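You operate a simulated robot arm through the tools that you are given. There is no shell and no other tool.

Carry out the task below with a simulated two-armed robot. There is one attempt and no reset: what you move stays moved.

TASK
Tidy up after sowing: brush up the spilt soil and close the seed tin.
Fine: Sweep the soil into the green dustpan with the green hand brush and put the brush back. Press the seed tin lid home. Stand the sown label on the ledge edge by the thyme pot. Spill a teaspoon at most; pinch, break and dent nothing; leave nothing switched on. Set down upright: green hand brush, sown label. What is to be rubbed or washed off counts as gone when no trace of it is left.

It is judged by the outcome, as a careful person would: the job done as asked, and still so three seconds after it is handed in. It fails if anything else is knocked over, pushed out of place, dropped, spilled or broken. A push-on lid holds only when it is set on centred and level and pressed home; a screw cap is set on level and turned clockwise until tight.

THE ROBOT
Two 7-joint arms with two-finger grippers on one trunk that stands fixed in place. Base frame: the origin is at the foot of the trunk, x ahead of it, y to its left, z up. Units: mm, rad, N and s.
The left shoulder is at [68, 216, 1330], the right one opposite. With the tool pointing down near the work surface each hand reaches from about 280 to 840 mm from the base axis, measured 20 degrees to its own side. Payload 3.43 kg a hand.
The tool frame of a hand sits at the grasp point between the pads (the TCP): z along the fingers, y along the line on which they close. The tips reach 20 mm beyond it. Largest opening 124 mm; the body of the gripper starts 93 mm behind the TCP.
Orientation is that of the tool frame in the base frame, as a unit quaternion [w, x, y, z]. With the fingers straight down and closing along the base's y, the tool's x points along the base's -x, its y along +y and its z along -z.

THE INTERFACE
- The arms move only by the tool apply_moves. It takes "left_steps", "right_steps" or both (then of equal length, played together; a hand with none holds still); each is a list of rows, each a list of 7 numbers: the shift along the base's x, y, z in cm, then the turn, a rotation vector about the base's x, y, z in rad, then the finger opening in cm, from 0 to 12.4. In form: [[tx, ty, tz, ax, ay, az, claw], ...]. A call has 1 to 20 rows; each row is the pose to reach, as a shift and turn from the pose commanded when the call began. Each row takes 0.2 s and may step no farther than 50 mm and 0.15 rad from the row before; otherwise, or with a gripper value out of range, the whole call is refused. A pose out of reach is approached as far as the arm can. The call stops where the force on the tool passes 40 N (or 10 N more than at its start, if that is more) or the arm is blocked; 0.2 s more then pass. The fingers move at their own pace (about 72 mm/s each) and stop on an object; they squeeze with about 44 N. The grip force told is the motor's: it shows also when the fingers shut on nothing. Time passes only in rows, and 0.2 s behind the last, so rows that repeat a pose let the fingers close. It gives the time, the measured TCP pose, the force on the tool (base axes), the opening and the grip force at its end, in the units of the frame above (readings bear some noise), with the torque about the TCP (base axes, N m) and any sound that the robot's microphone picked up.
- Cameras (640 x 400 px; columns grow to the right, rows downward): "scene" is now at [190.1, 3, 1495.5]; the picture's right is [0.04, -1.00, 0.00], its down [-0.63, -0.03, -0.78] and it looks along [0.78, 0.03, -0.63] (base axes); focal length 372 px, centre (320, 200). "left" rides on the left gripper at [82, -14, -140] in its tool frame; the picture's right is [0.17, 0.99, 0.00], its down [-0.83, 0.14, -0.54] and it looks along [-0.53, 0.09, 0.84] (tool axes); focal length 243 px, centre (320, 200). "right" rides on the right gripper at [82, 14, -140] in its tool frame; the picture's right is [-0.17, 0.99, 0.00], its down [-0.83, -0.14, -0.54] and it looks along [-0.53, -0.09, 0.84] (tool axes); focal length 243 px, centre (320, 200). There is no depth. A picture from a camera that has moved, and an enlarged one, comes with that camera's place and axes in the base frame and with its lens.
- get_image(camera): a new picture of that camera. It takes no simulated time.
- lift_body(by): slides the trunk up (or, below 0, down) by that many mm; the arms and the scene camera ride with it, the base frame stays. It gives what a move gives, with no picture.
- aim_head(pan, tilt): turns the head with the scene camera to pan (to the left, within 1.396 rad either way) and tilt (down, from -0.506 to 1.204), counted from straight ahead of the robot. It gives what a move gives.
- inspect(camera, box): a new picture of the part [left, top, right, bottom] of that camera's present view, enlarged. It takes no simulated time.
- close_job(): hands the job in; it is judged then, once.

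Places have to be worked out from the pictures, the camera data and where the tool is seen. Open the grippers and draw the arms clear of the work before you hand the job in, unless the task says otherwise.

The tools are called after "Call:" by a JSON object that holds its "fn" and its "kwargs". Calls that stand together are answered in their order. apply_moves: Moves the arms, as the interface text tells. Its arguments: {"type":"object","properties":{"left_steps":{"type":"array","items":{"type":"array","items":{"type":"number"}}},"right_steps":{"type":"array","items":{"type":"array","items":{"type":"number"}}}},"required":[]} The other tools are called the same way: lift_body (by) slides the trunk up or down; aim_head (pan, tilt) turns the head that bears the scene camera; get_image (camera) takes a picture; inspect (camera, box) takes an enlarged picture of a part of a camera's view; close_job () hands the job in.

At the start:

```text
clock: 0.0
left_position: [525.1, 272.0, 1239.6]
left_orientation: [0.0, 0.0, 1.0, 0.001]
left_contact_force: [-0.2, -0.8, -0.3]
left_torque: [0.0, 0.02, -0.02]
left_finger_gap: 124.4
left_grip_force: 0.1
right_position: [423.8, -90.5, 1288.3]
right_orientation: [0.001, 0.002, 1.0, 0.001]
right_contact_force: [1.1, -0.3, 0.2]
right_torque: [0.04, 0.02, 0.01]
right_finger_gap: 124.0
right_grip_force: 0.3
trunk travel left (down, up): [-484.0, 107.0]
head pan, tilt: [0.042, 0.682]
```

scene: 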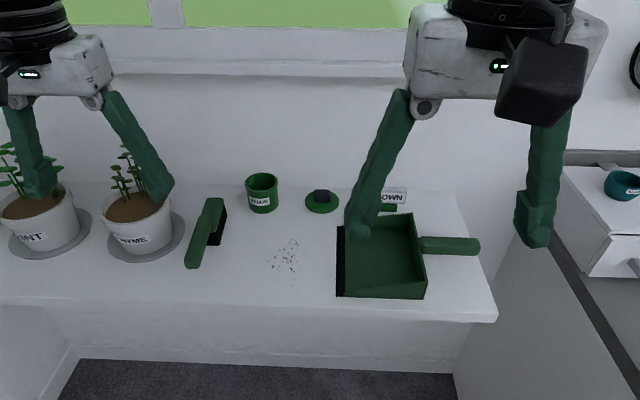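
right: 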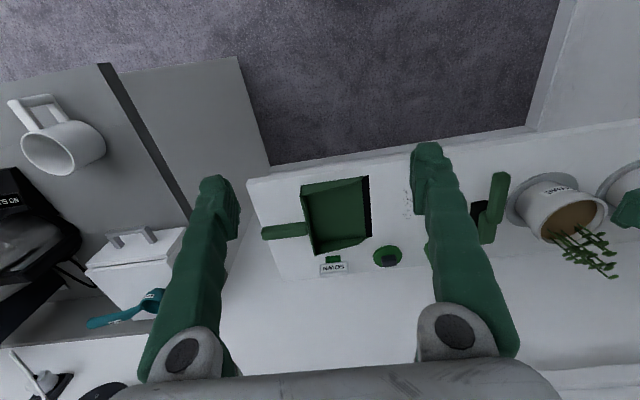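
left: 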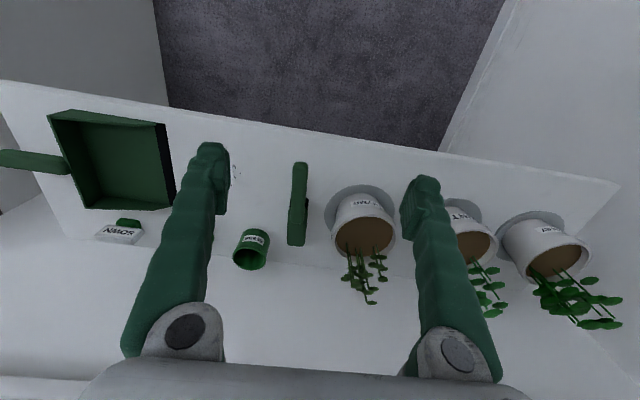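

I begin with enlarged views of the ledge to find the objects and to work out the height of the surface.

Call:
{"fn": "inspect", "kwargs": {"camera": "scene", "box": [160, 150, 500, 330]}}

Call:
{"fn": "inspect", "kwargs": {"camera": "left", "box": [0, 80, 400, 300]}}

Call:
{"fn": "inspect", "kwargs": {"camera": "right", "box": [230, 120, 640, 300]}}

```text
1.88 times, centred on (330, 240) of scene
camera zoom: at [190.1, 3.0, 1495.5], right [0.04, -1.0, 0.0], down [-0.63, -0.03, -0.78], along [0.78, 0.03, -0.63], focal length 701 px, centre (301, 125)
```

zoom: 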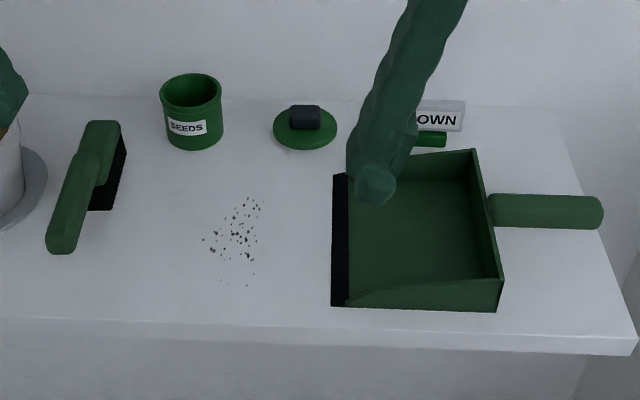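

```text
1.60 times, centred on (200, 190) of left
camera zoom: at [444.7, 257.1, 1380.4], right [-0.17, 0.99, 0.0], down [0.83, 0.14, 0.54], along [0.53, 0.09, -0.84], focal length 388 px, centre (512, 216)
```

zoom: 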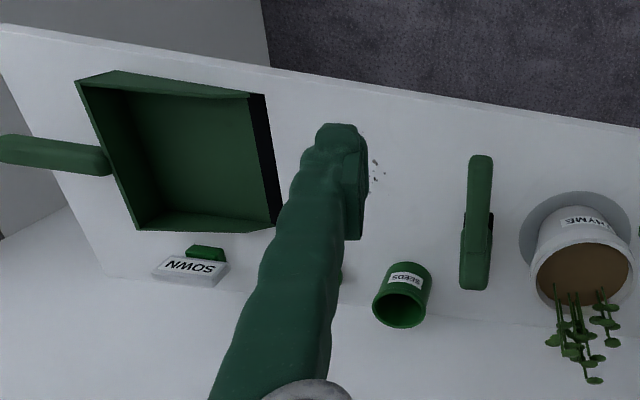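

```text
1.56 times, centred on (435, 210) of right
camera zoom: at [341.6, -75.8, 1427.2], right [0.17, 0.99, 0.0], down [0.83, -0.14, 0.54], along [0.53, -0.09, -0.84], focal length 379 px, centre (140, 184)
```

zoom: 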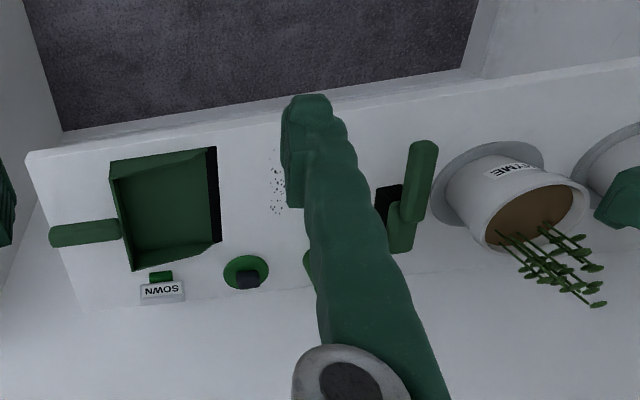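

From a two-view fix the ledge surface is near z≈980 with its front edge near x≈553. I move both hands out of the scene camera's view for a clean look.

Call:
{"fn": "apply_moves", "kwargs": {"left_steps": [[-3, 3, 1, 0, 0, 0, 12.4], [-6, 6, 2, 0, 0, 0, 12.4], [-9, 9, 3, 0, 0, 0, 12.4], [-12, 12, 4, 0, 0, 0, 12.4], [-15, 15, 5, 0, 0, 0, 12.4], [-15, 18, 5, 0, 0, 0, 12.4]], "right_steps": [[0, -4, 0, 0, 0, 0, 12.4], [0, -8, 0, 0, 0, 0, 12.4], [0, -12, 0, 0, 0, 0, 12.4], [0, -16, 0, 0, 0, 0, 12.4], [0, -20, 0, 0, 0, 0, 12.4], [0, -24, 0, 0, 0, 0, 12.4]]}}

```text
clock: 1.4
left_position: [424.6, 375.3, 1203.2]
left_orientation: [-0.001, 0.001, 1.0, 0.0]
left_contact_force: [-0.3, 0.0, -0.6]
left_torque: [-0.05, 0.02, -0.02]
left_finger_gap: 124.1
left_grip_force: 0.1
left hand out of reach, approached as far as the arm can: row 3, 4, 5, 6
right_position: [351.4, -241.4, 1244.1]
right_orientation: [0.002, 0.004, 1.0, 0.0]
right_contact_force: [0.2, 0.1, -0.1]
right_torque: [-0.04, 0.03, 0.01]
right_finger_gap: 124.0
right_grip_force: 0.0
right hand out of reach, approached as far as the arm can: row 1, 2, 3, 4, 5, 6
trunk travel left (down, up): [-484.0, 107.0]
head pan, tilt: [0.042, 0.682]
```

The arms hit their reach limit at this height but moved aside. I look again from all three cameras.

Call:
{"fn": "get_image", "kwargs": {"camera": "scene"}}

Call:
{"fn": "get_image", "kwargs": {"camera": "left"}}

Call:
{"fn": "get_image", "kwargs": {"camera": "right"}}

Call:
{"fn": "inspect", "kwargs": {"camera": "scene", "box": [220, 160, 480, 320]}}

Call:
{"fn": "inspect", "kwargs": {"camera": "scene", "box": [0, 160, 260, 320]}}

```text
taken
camera scene: at [191.1, 3.5, 1495.3], right [0.04, -1.0, 0.0], down [-0.63, -0.03, -0.78], along [0.78, 0.03, -0.63], focal length 372 px, centre (320, 200)
```

scene: 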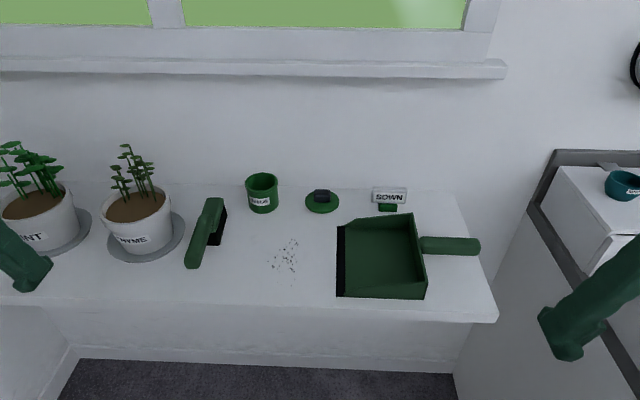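

```text
taken
camera left: at [343.6, 361.0, 1344.5], right [-0.16, 0.99, 0.0], down [0.83, 0.14, 0.54], along [0.53, 0.09, -0.84], focal length 243 px, centre (320, 200)
```

left: 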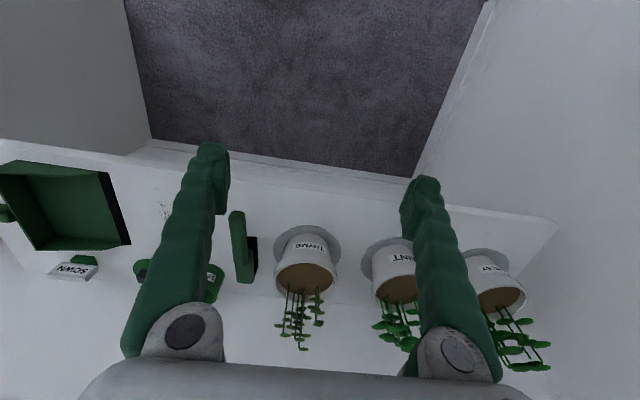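

```text
taken
camera right: at [270.0, -226.1, 1383.6], right [0.17, 0.98, 0.0], down [0.83, -0.15, 0.54], along [0.53, -0.09, -0.84], focal length 243 px, centre (320, 200)
```

right: 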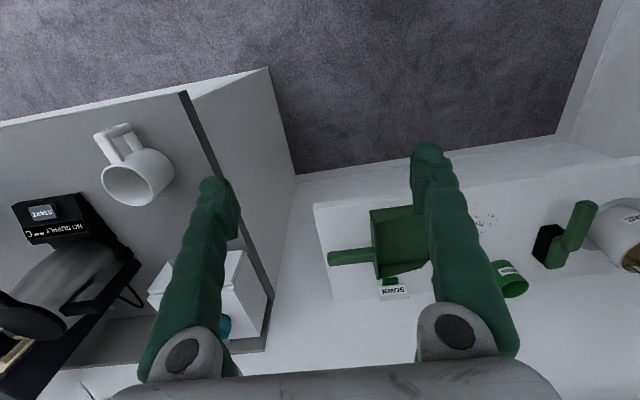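

```text
2.46 times, centred on (350, 240) of scene
camera zoom: at [191.1, 3.5, 1495.3], right [0.04, -1.0, 0.0], down [-0.63, -0.03, -0.78], along [0.78, 0.03, -0.63], focal length 917 px, centre (246, 102)
```

zoom: 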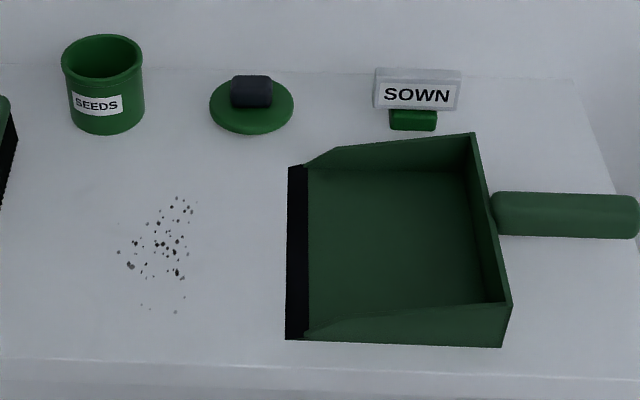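

```text
2.46 times, centred on (130, 240) of scene
camera zoom: at [191.1, 3.5, 1495.3], right [0.04, -1.0, 0.0], down [-0.63, -0.03, -0.78], along [0.78, 0.03, -0.63], focal length 917 px, centre (788, 102)
```

zoom: 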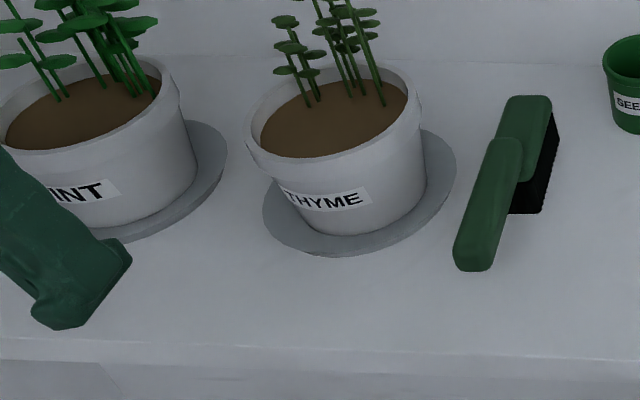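

The surface estimate is sensitive, and the wide-baseline fix gives about z≈935 rather than 980. I bring both hand cameras closer, well above everything, to see the label and brush in detail and refine the heights.

Call:
{"fn": "apply_moves", "kwargs": {"left_steps": [[3.5, -2.9, -1.4, 0, 0, 0, 12.4], [7, -5.8, -2.8, 0, 0, 0, 12.4], [10.5, -8.7, -4.2, 0, 0, 0, 12.4], [14, -11.6, -5.6, 0, 0, 0, 12.4], [17.5, -14.5, -7, 0, 0, 0, 12.4], [17.5, -14.5, -7, 0, 0, 0, 12.4], [17.5, -14.5, -7, 0, 0, 0, 12.4]], "right_steps": [[4, 0.5, -2.5, 0, 0, 0, 12.4], [8, 1, -5, 0, 0, 0, 12.4], [12, 2, -7.5, 0, 0, 0, 12.4], [16, 3, -10, 0, 0, 0, 12.4], [20, 3.5, -12, 0, 0, 0, 12.4], [24, 4, -14, 0, 0, 0, 12.4], [25, 4, -14.5, 0, 0, 0, 12.4]]}}

```text
clock: 3.0
left_position: [598.5, 235.0, 1140.1]
left_orientation: [0.0, 0.0, 1.0, 0.001]
left_contact_force: [0.1, -0.2, -0.9]
left_torque: [0.05, 0.0, 0.0]
left_finger_gap: 123.9
left_grip_force: 0.0
right_position: [532.7, -139.3, 1107.0]
right_orientation: [0.002, 0.004, 1.0, 0.0]
right_contact_force: [-0.1, 0.3, -0.7]
right_torque: [0.01, 0.02, 0.0]
right_finger_gap: 123.9
right_grip_force: 0.0
right hand out of reach, approached as far as the arm can: row 1, 2, 3, 4, 5, 6, 7
trunk travel left (down, up): [-484.0, 107.0]
head pan, tilt: [0.042, 0.682]
```

The right hand lagged its targets; I view what it sees now and check the pictures.

Call:
{"fn": "get_image", "kwargs": {"camera": "right"}}

Call:
{"fn": "get_image", "kwargs": {"camera": "left"}}

Call:
{"fn": "get_image", "kwargs": {"camera": "scene"}}

```text
taken
camera right: at [450.5, -123.4, 1244.8], right [0.17, 0.98, 0.0], down [0.83, -0.15, 0.54], along [0.53, -0.09, -0.84], focal length 243 px, centre (320, 200)
```

right: 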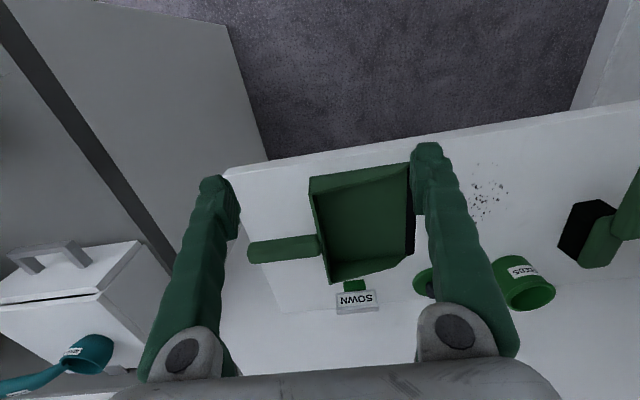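

```text
taken
camera left: at [517.9, 219.4, 1280.9], right [-0.17, 0.99, 0.0], down [0.83, 0.14, 0.54], along [0.53, 0.09, -0.84], focal length 243 px, centre (320, 200)
```

left: 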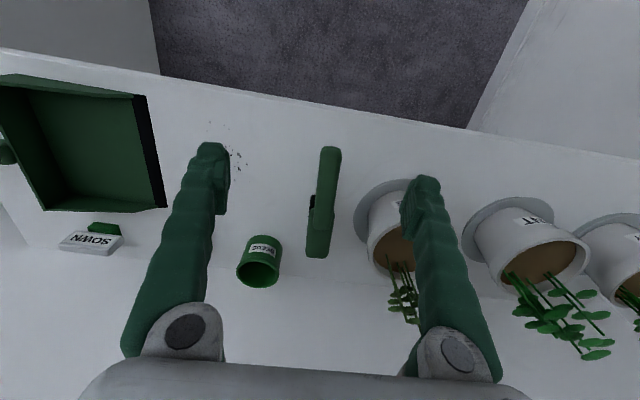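

```text
taken
camera scene: at [191.0, 4.0, 1495.4], right [0.04, -1.0, 0.0], down [-0.63, -0.03, -0.78], along [0.78, 0.03, -0.63], focal length 372 px, centre (320, 200)
```

scene: 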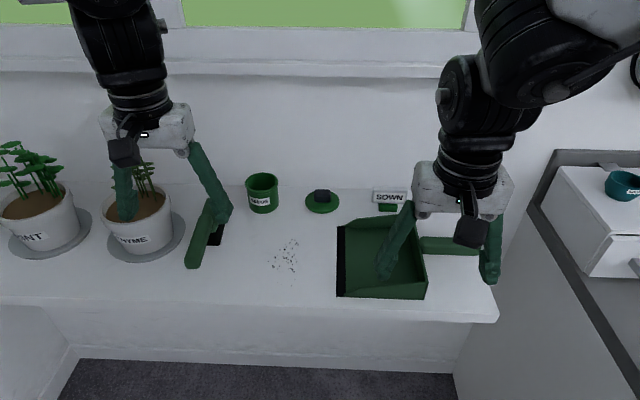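

I zoom into the label, the brush and the dirt from the hand cameras.

Call:
{"fn": "inspect", "kwargs": {"camera": "right", "box": [300, 250, 440, 330]}}

Call:
{"fn": "inspect", "kwargs": {"camera": "left", "box": [40, 200, 180, 280]}}

Call:
{"fn": "inspect", "kwargs": {"camera": "left", "box": [220, 120, 420, 300]}}

Call:
{"fn": "inspect", "kwargs": {"camera": "right", "box": [400, 140, 640, 320]}}

Call:
{"fn": "inspect", "kwargs": {"camera": "right", "box": [210, 130, 450, 320]}}

```text
4.57 times, centred on (370, 290) of right
camera zoom: at [450.5, -123.4, 1244.8], right [0.17, 0.98, 0.0], down [0.83, -0.15, 0.54], along [0.53, -0.09, -0.84], focal length 1109 px, centre (91, -211)
```

zoom: 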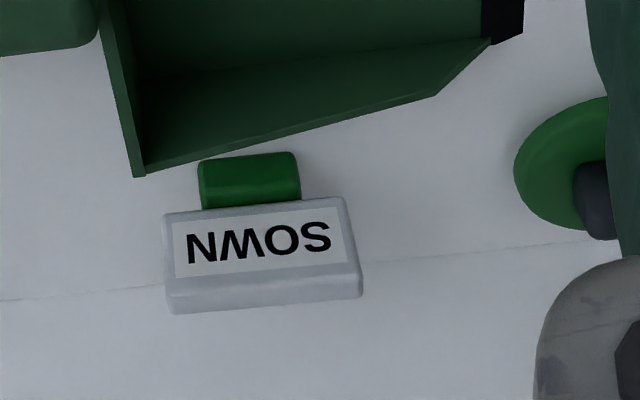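

```text
4.57 times, centred on (110, 240) of left
camera zoom: at [517.9, 219.4, 1280.9], right [-0.17, 0.99, 0.0], down [0.83, 0.14, 0.54], along [0.53, 0.09, -0.84], focal length 1109 px, centre (1280, 17)
```

zoom: 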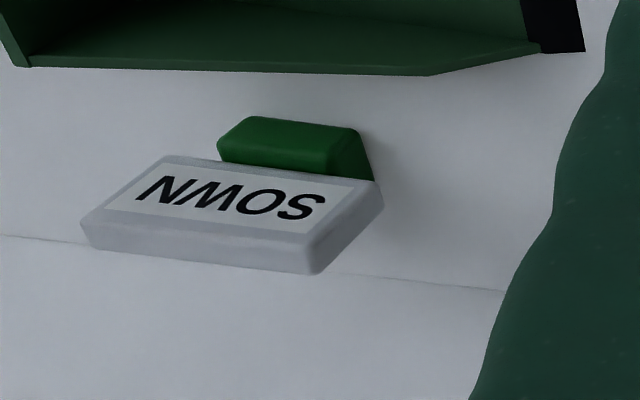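

```text
2.22 times, centred on (320, 210) of left
camera zoom: at [517.9, 219.4, 1280.9], right [-0.17, 0.99, 0.0], down [0.83, 0.14, 0.54], along [0.53, 0.09, -0.84], focal length 539 px, centre (320, 178)
```

zoom: 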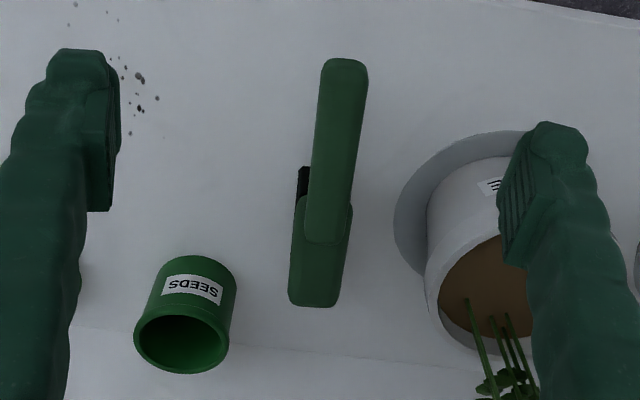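

```text
2.22 times, centred on (520, 230) of right
camera zoom: at [450.5, -123.4, 1244.8], right [0.17, 0.98, 0.0], down [0.83, -0.15, 0.54], along [0.53, -0.09, -0.84], focal length 539 px, centre (-124, 133)
```

zoom: 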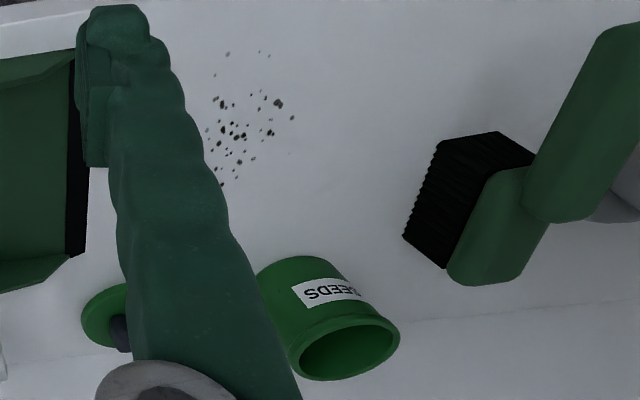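

```text
2.11 times, centred on (330, 225) of right
camera zoom: at [450.5, -123.4, 1244.8], right [0.17, 0.98, 0.0], down [0.83, -0.15, 0.54], along [0.53, -0.09, -0.84], focal length 511 px, centre (299, 147)
```

zoom: 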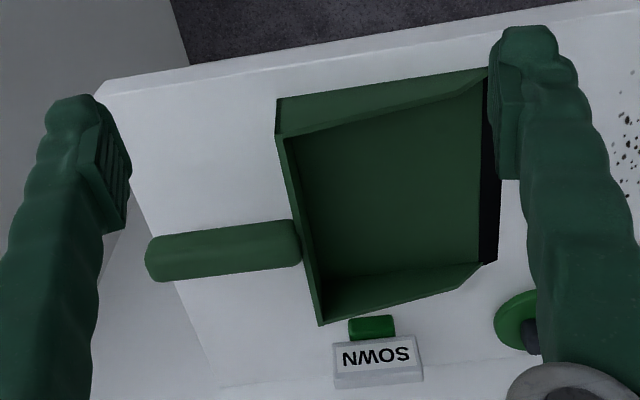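

The label stands upright with its text facing me, with a green foot in front of it at about (861..901, -137). I put the surface at z≈920, the pan lip at y≈-9 from x≈618 to 806, the dirt at x 635–765 and y 65–132, the tin at (873,167), the lid at (880,27), and the brush bristles at x 734–827 and y 243–279. I test how the right hand moves towards the pan handle.

Call:
{"fn": "apply_moves", "kwargs": {"right_steps": [[3, -2, 0, 0, 0, 0, 12.4], [6, -4, 0, 0, 0, 0, 12.4], [9, -6, 0, 0, 0, 0, 12.4], [12, -8, 0, 0, 0, 0, 12.4]]}}

```text
clock: 4.0
left_position: [597.0, 234.4, 1140.9]
left_orientation: [-0.001, 0.0, 1.0, -0.001]
left_contact_force: [-0.5, -0.3, -0.4]
left_torque: [-0.02, 0.03, 0.01]
left_finger_gap: 124.2
left_grip_force: 0.0
right_position: [541.8, -131.0, 1106.3]
right_orientation: [0.002, 0.003, 1.0, -0.001]
right_contact_force: [0.8, 0.4, 0.5]
right_torque: [0.03, 0.01, 0.01]
right_finger_gap: 123.8
right_grip_force: 0.1
right hand out of reach, approached as far as the arm can: row 1, 2, 3, 4
trunk travel left (down, up): [-484.0, 107.0]
head pan, tilt: [0.042, 0.682]
```

The right hand seems to be at a wrist limit. I try yawing it clockwise, which I also need in order to grip the pan handle, whose axis runs along y.

Call:
{"fn": "apply_moves", "kwargs": {"right_steps": [[0, 0, 0, 0, 0, -0.14, 12.4], [0, 0, 0, 0, 0, -0.28, 12.4], [0, 0, 0, 0, 0, -0.42, 12.4], [0, 0, 0, 0, 0, -0.56, 12.4]]}}

```text
clock: 5.0
left_position: [597.4, 233.1, 1141.2]
left_orientation: [0.0, 0.0, 1.0, 0.0]
left_contact_force: [-0.1, -0.3, 0.2]
left_torque: [0.01, 0.05, -0.02]
left_finger_gap: 123.6
left_grip_force: 0.0
right_position: [543.5, -133.2, 1106.3]
right_orientation: [0.001, 0.279, 0.96, 0.001]
right_contact_force: [0.6, 0.4, -0.5]
right_torque: [0.04, 0.0, -0.04]
right_finger_gap: 124.3
right_grip_force: 0.0
trunk travel left (down, up): [-484.0, 107.0]
head pan, tilt: [0.042, 0.682]
```

Yawing frees it. I continue to -90° yaw while moving right and forward above the pan handle, still high.

Call:
{"fn": "apply_moves", "kwargs": {"right_steps": [[1, -2, 0, 0, 0, -0.14, 12.4], [2, -4, 0, 0, 0, -0.28, 12.4], [4, -6, 0, 0, 0, -0.42, 12.4], [6, -8, 0, 0, 0, -0.56, 12.4], [8, -9, 0, 0, 0, -0.7, 12.4], [10, -10, 0, 0, 0, -0.84, 12.4], [12, -10, 0, 0, 0, -0.98, 12.4], [13, -10, 0, 0, 0, -1.01, 12.4]]}}

```text
clock: 6.8
left_position: [597.1, 233.7, 1140.8]
left_orientation: [0.0, 0.0, 1.0, 0.0]
left_contact_force: [-0.2, 0.2, 0.2]
left_torque: [-0.01, 0.01, 0.01]
left_finger_gap: 124.0
left_grip_force: 0.2
right_position: [673.5, -232.9, 1106.8]
right_orientation: [0.0, 0.708, 0.707, -0.001]
right_contact_force: [-0.3, -0.1, 0.2]
right_torque: [-0.01, 0.0, -0.02]
right_finger_gap: 124.2
right_grip_force: 0.1
trunk travel left (down, up): [-484.0, 107.0]
head pan, tilt: [0.042, 0.682]
```

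The right hand now is at (673,-233,1107) with its fingers closing along x. I look from its camera and the scene camera.

Call:
{"fn": "get_image", "kwargs": {"camera": "right"}}

Call:
{"fn": "get_image", "kwargs": {"camera": "scene"}}

```text
taken
camera right: at [688.5, -149.9, 1246.1], right [0.99, -0.17, 0.0], down [-0.14, -0.83, 0.54], along [-0.09, -0.53, -0.84], focal length 243 px, centre (320, 200)
```

right: 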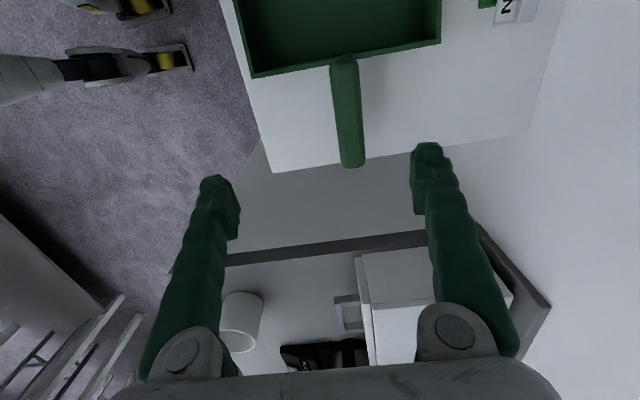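

```text
taken
camera scene: at [190.2, 3.4, 1495.5], right [0.04, -1.0, 0.0], down [-0.63, -0.03, -0.78], along [0.78, 0.03, -0.63], focal length 372 px, centre (320, 200)
```

scene: 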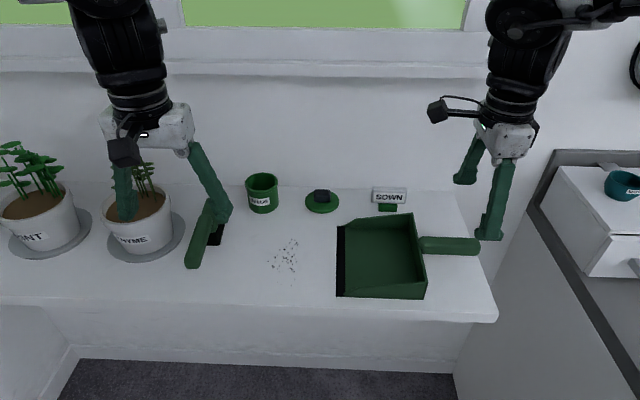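

I zoom the scene camera onto the brush, tin and lid for finer measurements.

Call:
{"fn": "inspect", "kwargs": {"camera": "scene", "box": [160, 190, 272, 275]}}

Call:
{"fn": "inspect", "kwargs": {"camera": "scene", "box": [235, 165, 347, 225]}}

Call:
{"fn": "inspect", "kwargs": {"camera": "scene", "box": [325, 205, 489, 305]}}

```text
4.71 times, centred on (216, 232) of scene
camera zoom: at [190.2, 3.4, 1495.5], right [0.04, -1.0, 0.0], down [-0.63, -0.03, -0.78], along [0.78, 0.03, -0.63], focal length 1753 px, centre (809, 47)
```

zoom: 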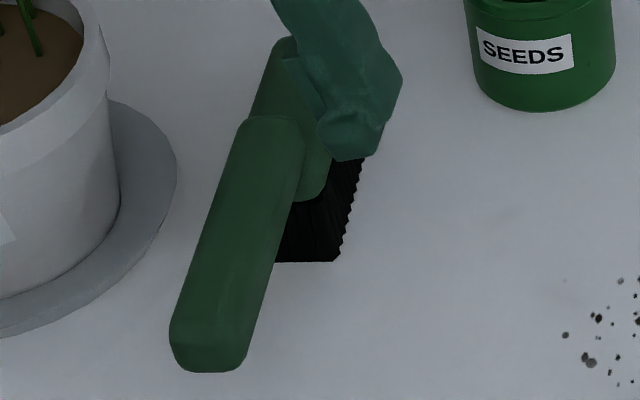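

```text
5.71 times, centred on (291, 195) of scene
camera zoom: at [190.2, 3.4, 1495.5], right [0.04, -1.0, 0.0], down [-0.63, -0.03, -0.78], along [0.78, 0.03, -0.63], focal length 2129 px, centre (486, 229)
```

zoom: 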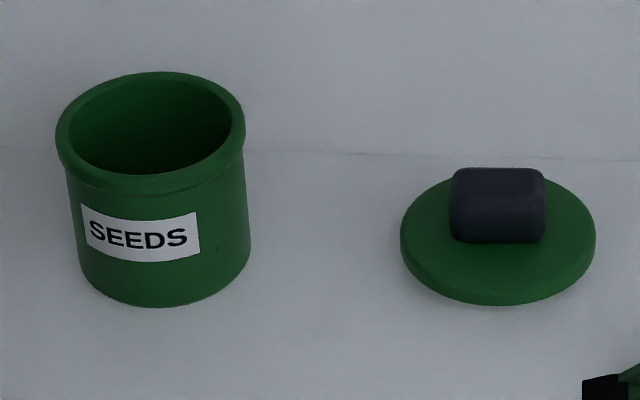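

```text
3.90 times, centred on (407, 255) of scene
camera zoom: at [190.2, 3.4, 1495.5], right [0.04, -1.0, 0.0], down [-0.63, -0.03, -0.78], along [0.78, 0.03, -0.63], focal length 1454 px, centre (-20, -15)
```

zoom: 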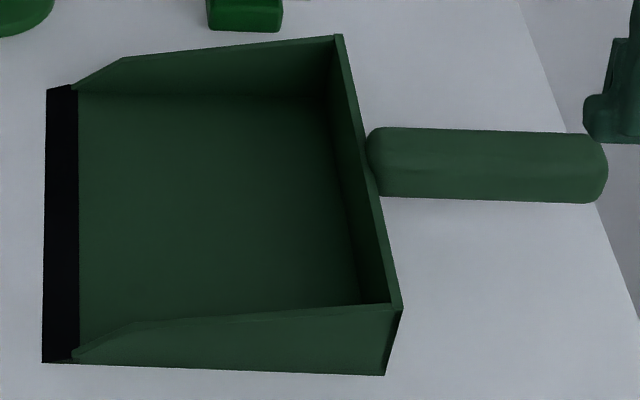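

The pan handle is centred at about (707.5, -230, 965), roughly 34 mm thick. I lower the right hand over it so the pan can be held still during sweeping.

Call:
{"fn": "apply_moves", "kwargs": {"right_steps": [[1.7, 0, -1, 0, 0, 0, 12.4], [3.4, 0, -3, 0, 0, 0, 12.4], [3.4, 0, -6, 0, 0, 0, 12.4], [3.4, 0, -9, 0, 0, 0, 12.4], [3.4, 0, -11, 0, 0, 0, 12.4], [3.4, 0, -12, 0, 0, 0, 12.4]]}}

Call:
{"fn": "get_image", "kwargs": {"camera": "right"}}

Call:
{"fn": "inspect", "kwargs": {"camera": "scene", "box": [400, 150, 560, 270]}}

```text
clock: 8.2
left_position: [598.7, 234.1, 1141.5]
left_orientation: [0.0, 0.0, 1.0, 0.0]
left_contact_force: [0.0, -0.1, 0.5]
left_torque: [-0.03, -0.01, -0.01]
left_finger_gap: 123.9
left_grip_force: 0.1
right_position: [708.3, -232.5, 986.2]
right_orientation: [0.001, 0.708, 0.706, 0.0]
right_contact_force: [-0.2, 0.4, -0.3]
right_torque: [-0.01, -0.01, 0.0]
right_finger_gap: 124.1
right_grip_force: 0.0
trunk travel left (down, up): [-484.0, 107.0]
head pan, tilt: [0.042, 0.682]
```

```text
taken
camera right: at [721.5, -149.3, 1124.9], right [0.99, -0.17, 0.0], down [-0.14, -0.83, 0.54], along [-0.09, -0.53, -0.84], focal length 243 px, centre (320, 200)
```

right: 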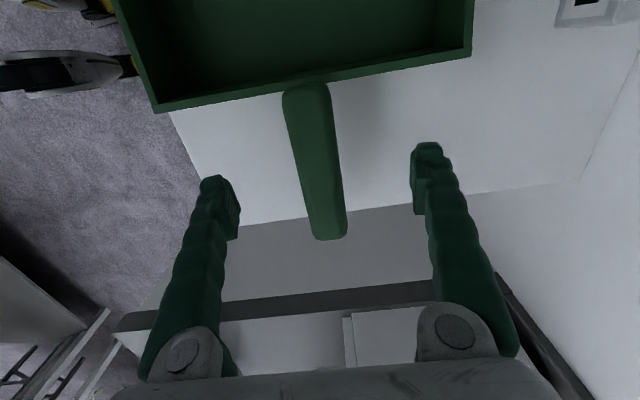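

```text
3.33 times, centred on (480, 210) of scene
camera zoom: at [189.9, 2.7, 1495.5], right [0.04, -1.0, 0.0], down [-0.63, -0.03, -0.78], along [0.78, 0.03, -0.63], focal length 1242 px, centre (-213, 167)
```

zoom: 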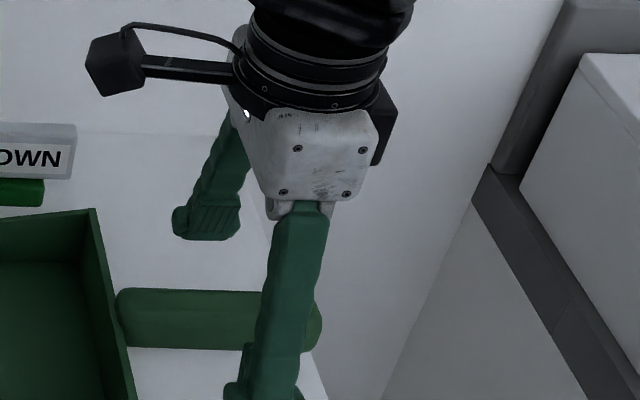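

The handle is well centred between the fingers. I lower 20 mm more and close on it.

Call:
{"fn": "apply_moves", "kwargs": {"right_steps": [[-0.05, 0, -1, 0, 0, 0, 12.4], [-0.1, 0, -2, 0, 0, 0, 12.4], [-0.1, 0, -2, 0, 0, 0, 8], [-0.1, 0, -2, 0, 0, 0, 5], [-0.1, 0, -2, 0, 0, 0, 4]]}}

Call:
{"fn": "get_image", "kwargs": {"camera": "right"}}

```text
clock: 9.4
left_position: [598.3, 233.9, 1141.0]
left_orientation: [0.0, 0.0, 1.0, 0.0]
left_contact_force: [-0.6, -0.4, 0.2]
left_torque: [-0.03, 0.0, -0.01]
left_finger_gap: 124.0
left_grip_force: 0.1
right_position: [707.0, -232.1, 966.3]
right_orientation: [0.001, 0.709, 0.706, 0.0]
right_contact_force: [-0.3, -0.9, 0.0]
right_torque: [-0.01, 0.0, 0.03]
right_finger_gap: 40.0
right_grip_force: 0.1
trunk travel left (down, up): [-484.0, 107.0]
head pan, tilt: [0.042, 0.682]
```

```text
taken
camera right: at [721.3, -149.2, 1105.3], right [0.99, -0.17, 0.0], down [-0.14, -0.83, 0.54], along [-0.09, -0.53, -0.84], focal length 243 px, centre (320, 200)
```

right: 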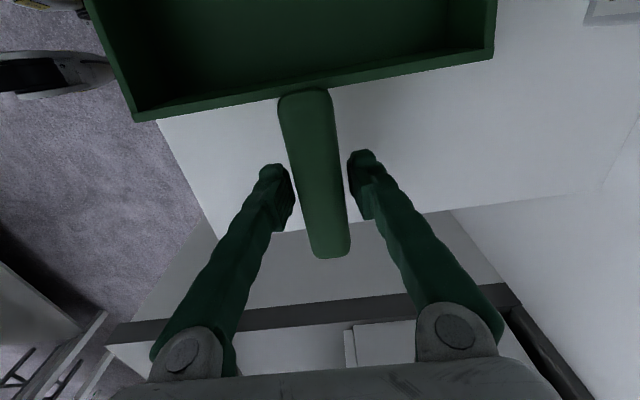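

The fingers are close on both sides and clear of the ledge. I close the rest of the way gently.

Call:
{"fn": "apply_moves", "kwargs": {"right_steps": [[0, 0, 0, 0, 0, 0, 3.6], [0, 0, 0, 0, 0, 0, 3.3], [0, 0, 0, 0, 0, 0, 3.0], [0, 0, 0, 0, 0, 0, 2.8], [0, 0, 0, 0, 0, 0, 2.5]]}}

```text
clock: 10.6
left_position: [598.9, 233.1, 1140.6]
left_orientation: [0.0, 0.0, 1.0, 0.0]
left_contact_force: [-0.1, 0.2, -0.2]
left_torque: [-0.02, 0.0, 0.0]
left_finger_gap: 124.0
left_grip_force: 0.1
right_position: [707.2, -231.9, 966.9]
right_orientation: [0.002, 0.709, 0.705, 0.0]
right_contact_force: [0.3, 0.2, -0.4]
right_torque: [0.0, -0.01, -0.1]
right_finger_gap: 28.7
right_grip_force: 44.5
trunk travel left (down, up): [-484.0, 107.0]
head pan, tilt: [0.042, 0.682]
```

The pan handle is held at 28.7 mm with almost no side load. Next I take the left hand above the brush handle, yawed slightly to match it, with the fingers opened to 7 cm.

Call:
{"fn": "apply_moves", "kwargs": {"left_steps": [[3, 0.8, -2, 0, 0, 0.03, 10], [6, 1.6, -4, 0, 0, 0.065, 8], [9.1, 2.4, -6, 0, 0, 0.065, 7], [9.1, 2.4, -9, 0, 0, 0.065, 7], [9.1, 2.4, -10, 0, 0, 0.065, 7]]}}

Call:
{"fn": "get_image", "kwargs": {"camera": "left"}}

Call:
{"fn": "inspect", "kwargs": {"camera": "scene", "box": [120, 130, 280, 280]}}

```text
clock: 11.8
left_position: [691.3, 257.8, 1038.8]
left_orientation: [0.0, -0.033, 0.999, 0.0]
left_contact_force: [0.0, 0.2, 0.1]
left_torque: [0.02, 0.02, 0.03]
left_finger_gap: 69.9
left_grip_force: 0.1
right_position: [706.7, -232.6, 965.6]
right_orientation: [0.002, 0.709, 0.705, 0.0]
right_contact_force: [0.2, 0.1, -0.1]
right_torque: [-0.19, 0.02, -0.01]
right_finger_gap: 28.6
right_grip_force: 44.4
trunk travel left (down, up): [-484.0, 107.0]
head pan, tilt: [0.042, 0.682]
```

```text
taken
camera left: at [611.3, 237.5, 1179.3], right [-0.23, 0.97, 0.0], down [0.82, 0.19, 0.54], along [0.52, 0.12, -0.84], focal length 243 px, centre (320, 200)
```

left: 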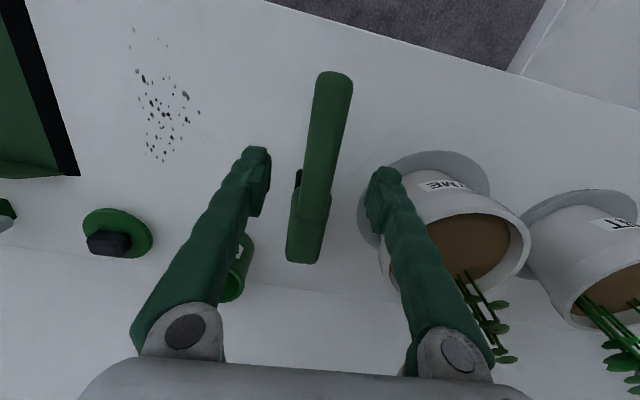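

```text
2.67 times, centred on (200, 205) of scene
camera zoom: at [190.2, 2.9, 1495.5], right [0.04, -1.0, 0.0], down [-0.63, -0.03, -0.78], along [0.78, 0.03, -0.63], focal length 993 px, centre (640, 187)
```

zoom: 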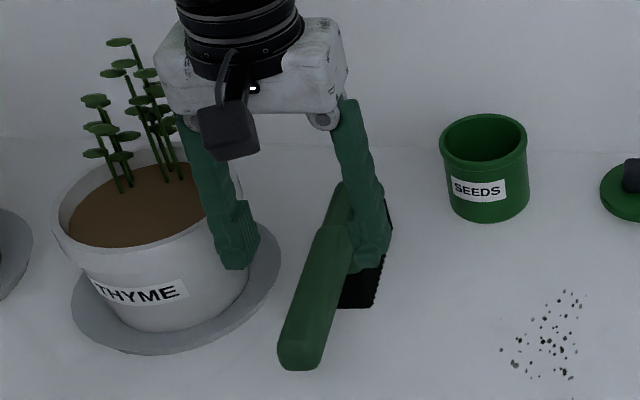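

The handle lies centred between the left fingers. I lower to z≈983 and close.

Call:
{"fn": "apply_moves", "kwargs": {"left_steps": [[0, 0, -2, 0, 0, 0, 7], [0, 0, -4, 0, 0, 0, 7], [0, 0, -5.5, 0, 0, 0, 7], [0, 0, -5.5, 0, 0, 0, 5], [0, 0, -5.5, 0, 0, 0, 4]]}}

Call:
{"fn": "get_image", "kwargs": {"camera": "left"}}

Call:
{"fn": "inspect", "kwargs": {"camera": "scene", "box": [120, 130, 280, 280]}}

```text
clock: 13.0
left_position: [690.4, 258.3, 984.5]
left_orientation: [0.0, -0.033, 0.999, 0.0]
left_contact_force: [-0.1, 0.0, -0.3]
left_torque: [-0.02, -0.05, -0.04]
left_finger_gap: 40.1
left_grip_force: 0.1
right_position: [707.1, -232.0, 967.0]
right_orientation: [0.001, 0.708, 0.706, 0.0]
right_contact_force: [0.8, -0.9, 0.0]
right_torque: [-0.01, 0.0, -0.02]
right_finger_gap: 28.7
right_grip_force: 44.0
trunk travel left (down, up): [-484.0, 107.0]
head pan, tilt: [0.042, 0.682]
```

```text
taken
camera left: at [611.1, 237.5, 1125.2], right [-0.23, 0.97, 0.0], down [0.82, 0.19, 0.54], along [0.52, 0.12, -0.84], focal length 243 px, centre (320, 200)
```

left: 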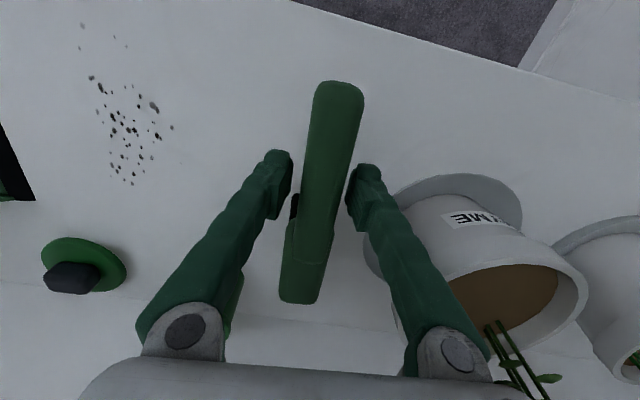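

```text
2.67 times, centred on (200, 205) of scene
camera zoom: at [190.2, 3.0, 1495.5], right [0.04, -1.0, 0.0], down [-0.63, -0.03, -0.78], along [0.78, 0.03, -0.63], focal length 993 px, centre (640, 187)
```

zoom: 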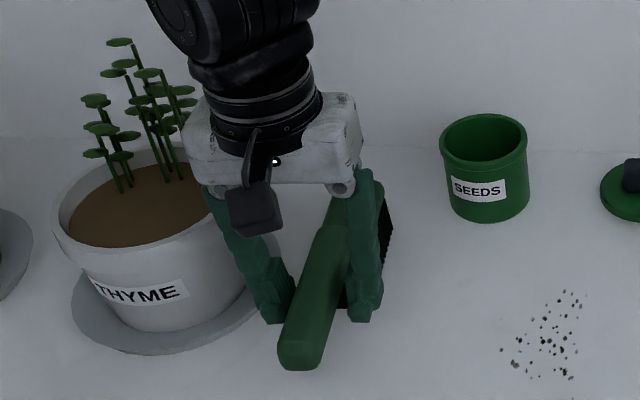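

The handle sits about 2–3 mm towards +y from the finger centre. I shift by 2 mm and close.

Call:
{"fn": "apply_moves", "kwargs": {"left_steps": [[0, 0.25, 0, 0, 0, 0, 4], [0, 0.25, 0, 0, 0, 0, 3.6], [0, 0.25, 0, 0, 0, 0, 3.2], [0, 0.25, 0, 0, 0, 0, 2.8], [0, 0.25, 0, 0, 0, 0, 2.5], [0, 0.25, 0, 0, 0, 0, 2.2], [0, 0.25, 0, 0, 0, 0, 2.0]]}}

Call:
{"fn": "get_image", "kwargs": {"camera": "left"}}

```text
clock: 14.6
left_position: [690.6, 259.1, 985.1]
left_orientation: [-0.001, -0.032, 0.999, 0.0]
left_contact_force: [0.6, -0.5, -0.1]
left_torque: [0.0, 0.03, -0.01]
left_finger_gap: 26.3
left_grip_force: 43.6
right_position: [708.0, -230.9, 966.6]
right_orientation: [0.001, 0.708, 0.706, 0.0]
right_contact_force: [-0.5, 0.8, -0.2]
right_torque: [0.02, -0.01, -0.03]
right_finger_gap: 28.9
right_grip_force: 43.4
trunk travel left (down, up): [-484.0, 107.0]
head pan, tilt: [0.042, 0.682]
```

```text
taken
camera left: at [611.5, 239.6, 1125.2], right [-0.23, 0.97, 0.0], down [0.82, 0.19, 0.54], along [0.52, 0.12, -0.84], focal length 243 px, centre (320, 200)
```

left: 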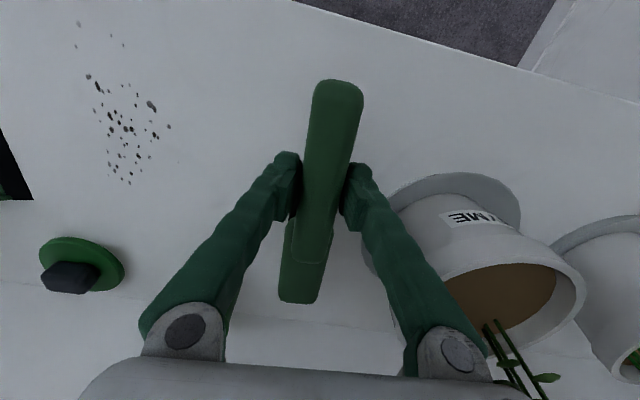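

The brush is gripped at 26 mm. I lift it 2 cm, square it up, and carry it to just left of the dirt.

Call:
{"fn": "apply_moves", "kwargs": {"left_steps": [[0, 0, 1, 0, 0, 0, 2.0], [0, 0, 2, 0, 0, 0, 2.0], [-1.5, -3, 2, 0, 0, -0.03, 2.0], [-3, -6, 2, 0, 0, -0.065, 2.0], [-4.4, -8.5, 2, 0, 0, -0.065, 2.0], [-4.4, -8.5, 2, 0, 0, -0.065, 2.0]]}}

Call:
{"fn": "get_image", "kwargs": {"camera": "left"}}

Call:
{"fn": "get_image", "kwargs": {"camera": "scene"}}

```text
clock: 16.0
left_position: [648.2, 172.5, 1006.7]
left_orientation: [0.0, 0.0, 1.0, 0.0]
left_contact_force: [-0.7, 0.1, -1.9]
left_torque: [-0.02, 0.09, 0.0]
left_finger_gap: 26.5
left_grip_force: 44.0
right_position: [707.5, -232.9, 967.2]
right_orientation: [0.001, 0.709, 0.706, 0.0]
right_contact_force: [-0.2, -0.8, 0.0]
right_torque: [0.06, 0.0, 0.05]
right_finger_gap: 28.9
right_grip_force: 43.9
trunk travel left (down, up): [-484.0, 107.0]
head pan, tilt: [0.042, 0.682]
```

```text
taken
camera left: at [567.1, 158.8, 1145.9], right [-0.17, 0.99, 0.0], down [0.83, 0.14, 0.54], along [0.53, 0.09, -0.84], focal length 243 px, centre (320, 200)
```

left: 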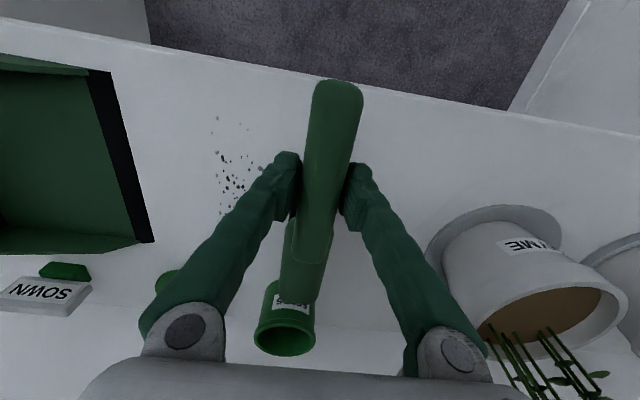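

```text
taken
camera scene: at [190.2, 3.3, 1495.5], right [0.04, -1.0, 0.0], down [-0.63, -0.03, -0.78], along [0.78, 0.03, -0.63], focal length 372 px, centre (320, 200)
```

scene: 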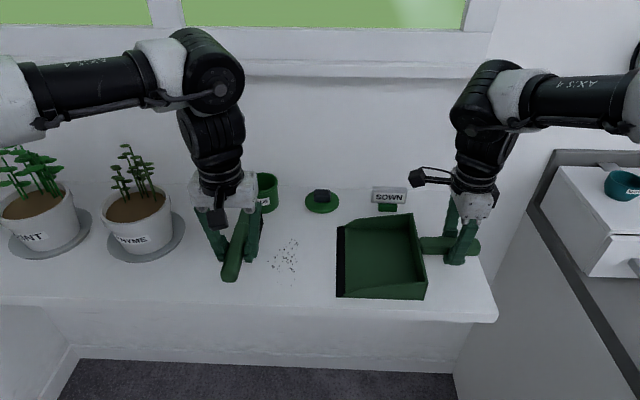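

I zoom in to see where the bristles are relative to the dirt.

Call:
{"fn": "inspect", "kwargs": {"camera": "scene", "box": [200, 170, 360, 290]}}

Call:
{"fn": "inspect", "kwargs": {"camera": "left", "box": [80, 60, 340, 260]}}

```text
3.33 times, centred on (280, 230) of scene
camera zoom: at [190.2, 3.3, 1495.5], right [0.04, -1.0, 0.0], down [-0.63, -0.03, -0.78], along [0.78, 0.03, -0.63], focal length 1242 px, centre (453, 100)
```

zoom: 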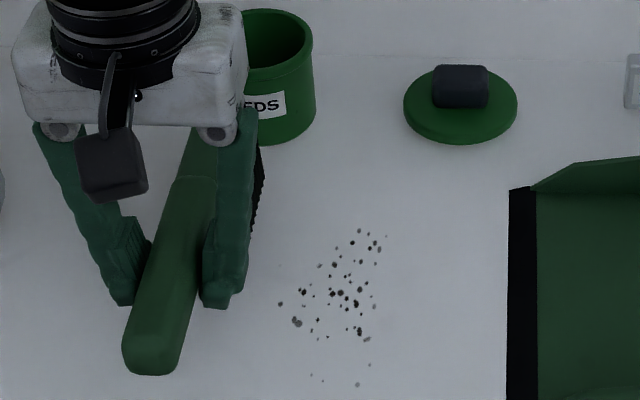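

```text
2.00 times, centred on (210, 160) of left
camera zoom: at [567.1, 158.8, 1145.9], right [-0.17, 0.99, 0.0], down [0.83, 0.14, 0.54], along [0.53, 0.09, -0.84], focal length 485 px, centre (540, 280)
```

zoom: 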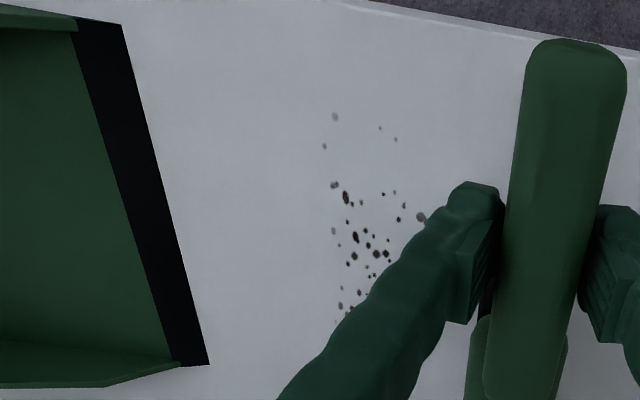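

Triangulating a grain puts the surface at z≈923, with dirt out to y≈130 and the lip edge at y≈-6. The bristles' leading face is at y≈155, so I lower to contact and make a first short sweep.

Call:
{"fn": "apply_moves", "kwargs": {"left_steps": [[0, 0, -1, 0, 0, 0, 2.0], [0, 0, -1.6, 0, 0, 0, 2.0], [0, 0, -1.9, 0, 0, 0, 2.0], [0, 0, -2.0, 0, 0, 0, 2.0]]}}

```text
clock: 17.0
left_position: [646.8, 173.5, 985.2]
left_orientation: [0.0, -0.001, 1.0, 0.0]
left_contact_force: [-0.5, 0.1, -1.0]
left_torque: [0.01, 0.05, -0.05]
left_finger_gap: 26.6
left_grip_force: 43.8
right_position: [708.0, -232.5, 966.0]
right_orientation: [0.001, 0.709, 0.706, 0.0]
right_contact_force: [-0.3, 0.5, -0.8]
right_torque: [-0.03, 0.02, 0.01]
right_finger_gap: 28.8
right_grip_force: 43.8
trunk travel left (down, up): [-484.0, 107.0]
head pan, tilt: [0.042, 0.682]
```

Vertical force fell from -1.9 to -1.0 N, so the bristles just touch. I press 1 mm further and sweep slowly towards the pan.

Call:
{"fn": "apply_moves", "kwargs": {"left_steps": [[0, 0, -0.1, 0, 0, 0, 2.0], [0, -0.5, -0.1, 0, 0, 0, 2.0], [0, -1.2, -0.1, 0, 0, 0, 2.0], [0, -2.0, -0.1, 0, 0, 0, 2.0], [0, -2.8, -0.1, 0, 0, 0, 2.0], [0, -3.6, -0.1, 0, 0, 0, 2.0], [0, -4.4, -0.1, 0, 0, 0, 2.0], [0, -5.2, -0.1, 0, 0, 0, 2.0], [0, -6.0, -0.1, 0, 0, 0, 2.0]]}}

Call:
{"fn": "get_image", "kwargs": {"camera": "left"}}

Call:
{"fn": "inspect", "kwargs": {"camera": "scene", "box": [200, 170, 360, 290]}}

```text
clock: 19.0
left_position: [644.4, 114.0, 983.9]
left_orientation: [0.002, 0.0, 1.0, 0.0]
left_contact_force: [0.2, 3.4, 14.6]
left_torque: [0.07, -0.59, 0.15]
left_finger_gap: 26.5
left_grip_force: 44.0
right_position: [706.4, -232.7, 967.5]
right_orientation: [0.0, 0.709, 0.705, 0.0]
right_contact_force: [0.7, -0.2, 0.2]
right_torque: [-0.16, 0.01, 0.02]
right_finger_gap: 28.7
right_grip_force: 44.0
trunk travel left (down, up): [-484.0, 107.0]
head pan, tilt: [0.042, 0.682]
```

```text
taken
camera left: at [563.4, 99.3, 1124.6], right [-0.17, 0.99, 0.0], down [0.83, 0.14, 0.54], along [0.53, 0.09, -0.84], focal length 243 px, centre (320, 200)
```

left: 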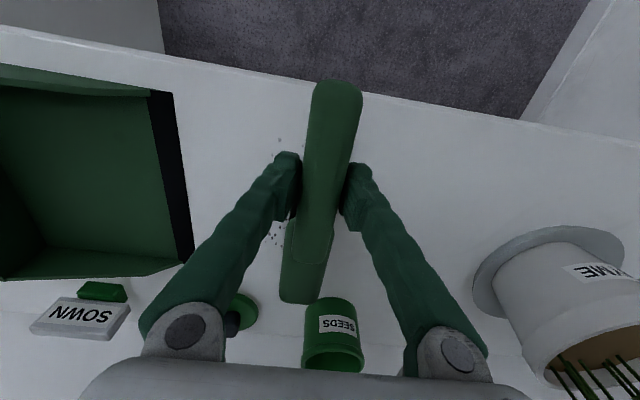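

```text
3.33 times, centred on (280, 230) of scene
camera zoom: at [188.6, 2.9, 1495.7], right [0.04, -1.0, 0.0], down [-0.63, -0.03, -0.78], along [0.78, 0.03, -0.63], focal length 1242 px, centre (453, 100)
```

zoom: 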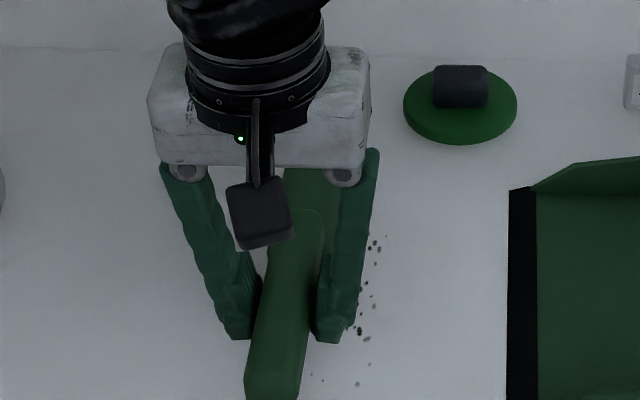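

The press force is 14.6 N, a little more than needed. I ease off half a millimetre and continue the sweep.

Call:
{"fn": "apply_moves", "kwargs": {"left_steps": [[0, -0.8, 0.05, 0, 0, 0, 2.0], [0, -1.6, 0.05, 0, 0, 0, 2.0], [0, -2.4, 0.05, 0, 0, 0, 2.0], [0, -3.2, 0.05, 0, 0, 0, 2.0], [0, -4.0, 0.05, 0, 0, 0, 2.0], [0, -4.8, 0.05, 0, 0, 0, 2.0]]}}

Call:
{"fn": "get_image", "kwargs": {"camera": "left"}}

Call:
{"fn": "inspect", "kwargs": {"camera": "scene", "box": [220, 180, 380, 300]}}

```text
clock: 20.4
left_position: [644.7, 64.7, 984.9]
left_orientation: [-0.001, 0.001, 1.0, 0.0]
left_contact_force: [0.0, 1.8, 6.9]
left_torque: [-0.06, -0.23, 0.09]
left_finger_gap: 26.4
left_grip_force: 43.6
right_position: [706.7, -232.8, 967.6]
right_orientation: [0.002, 0.708, 0.706, 0.0]
right_contact_force: [0.0, 0.0, -0.1]
right_torque: [0.09, 0.02, 0.09]
right_finger_gap: 28.7
right_grip_force: 44.4
trunk travel left (down, up): [-484.0, 107.0]
head pan, tilt: [0.042, 0.682]
```

```text
taken
camera left: at [564.1, 50.9, 1124.7], right [-0.16, 0.99, 0.0], down [0.83, 0.14, 0.54], along [0.53, 0.09, -0.84], focal length 243 px, centre (320, 200)
```

left: 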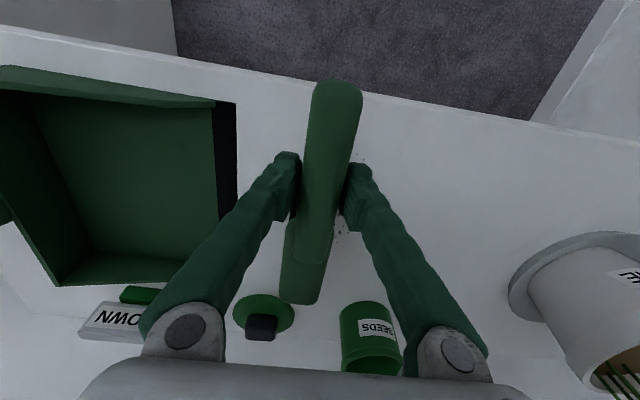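

```text
3.33 times, centred on (300, 240) of scene
camera zoom: at [189.3, 2.8, 1495.6], right [0.04, -1.0, 0.0], down [-0.63, -0.03, -0.78], along [0.78, 0.03, -0.63], focal length 1242 px, centre (387, 67)
```

zoom: 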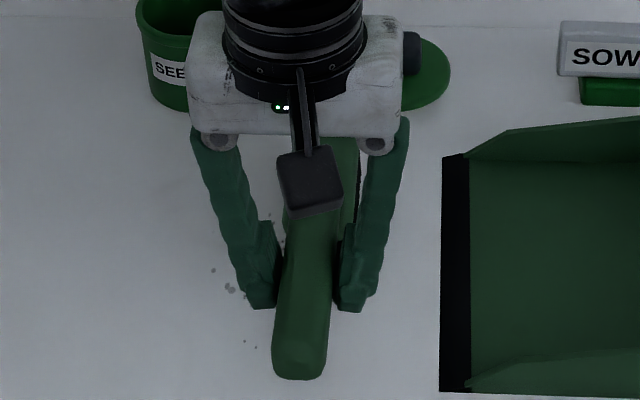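

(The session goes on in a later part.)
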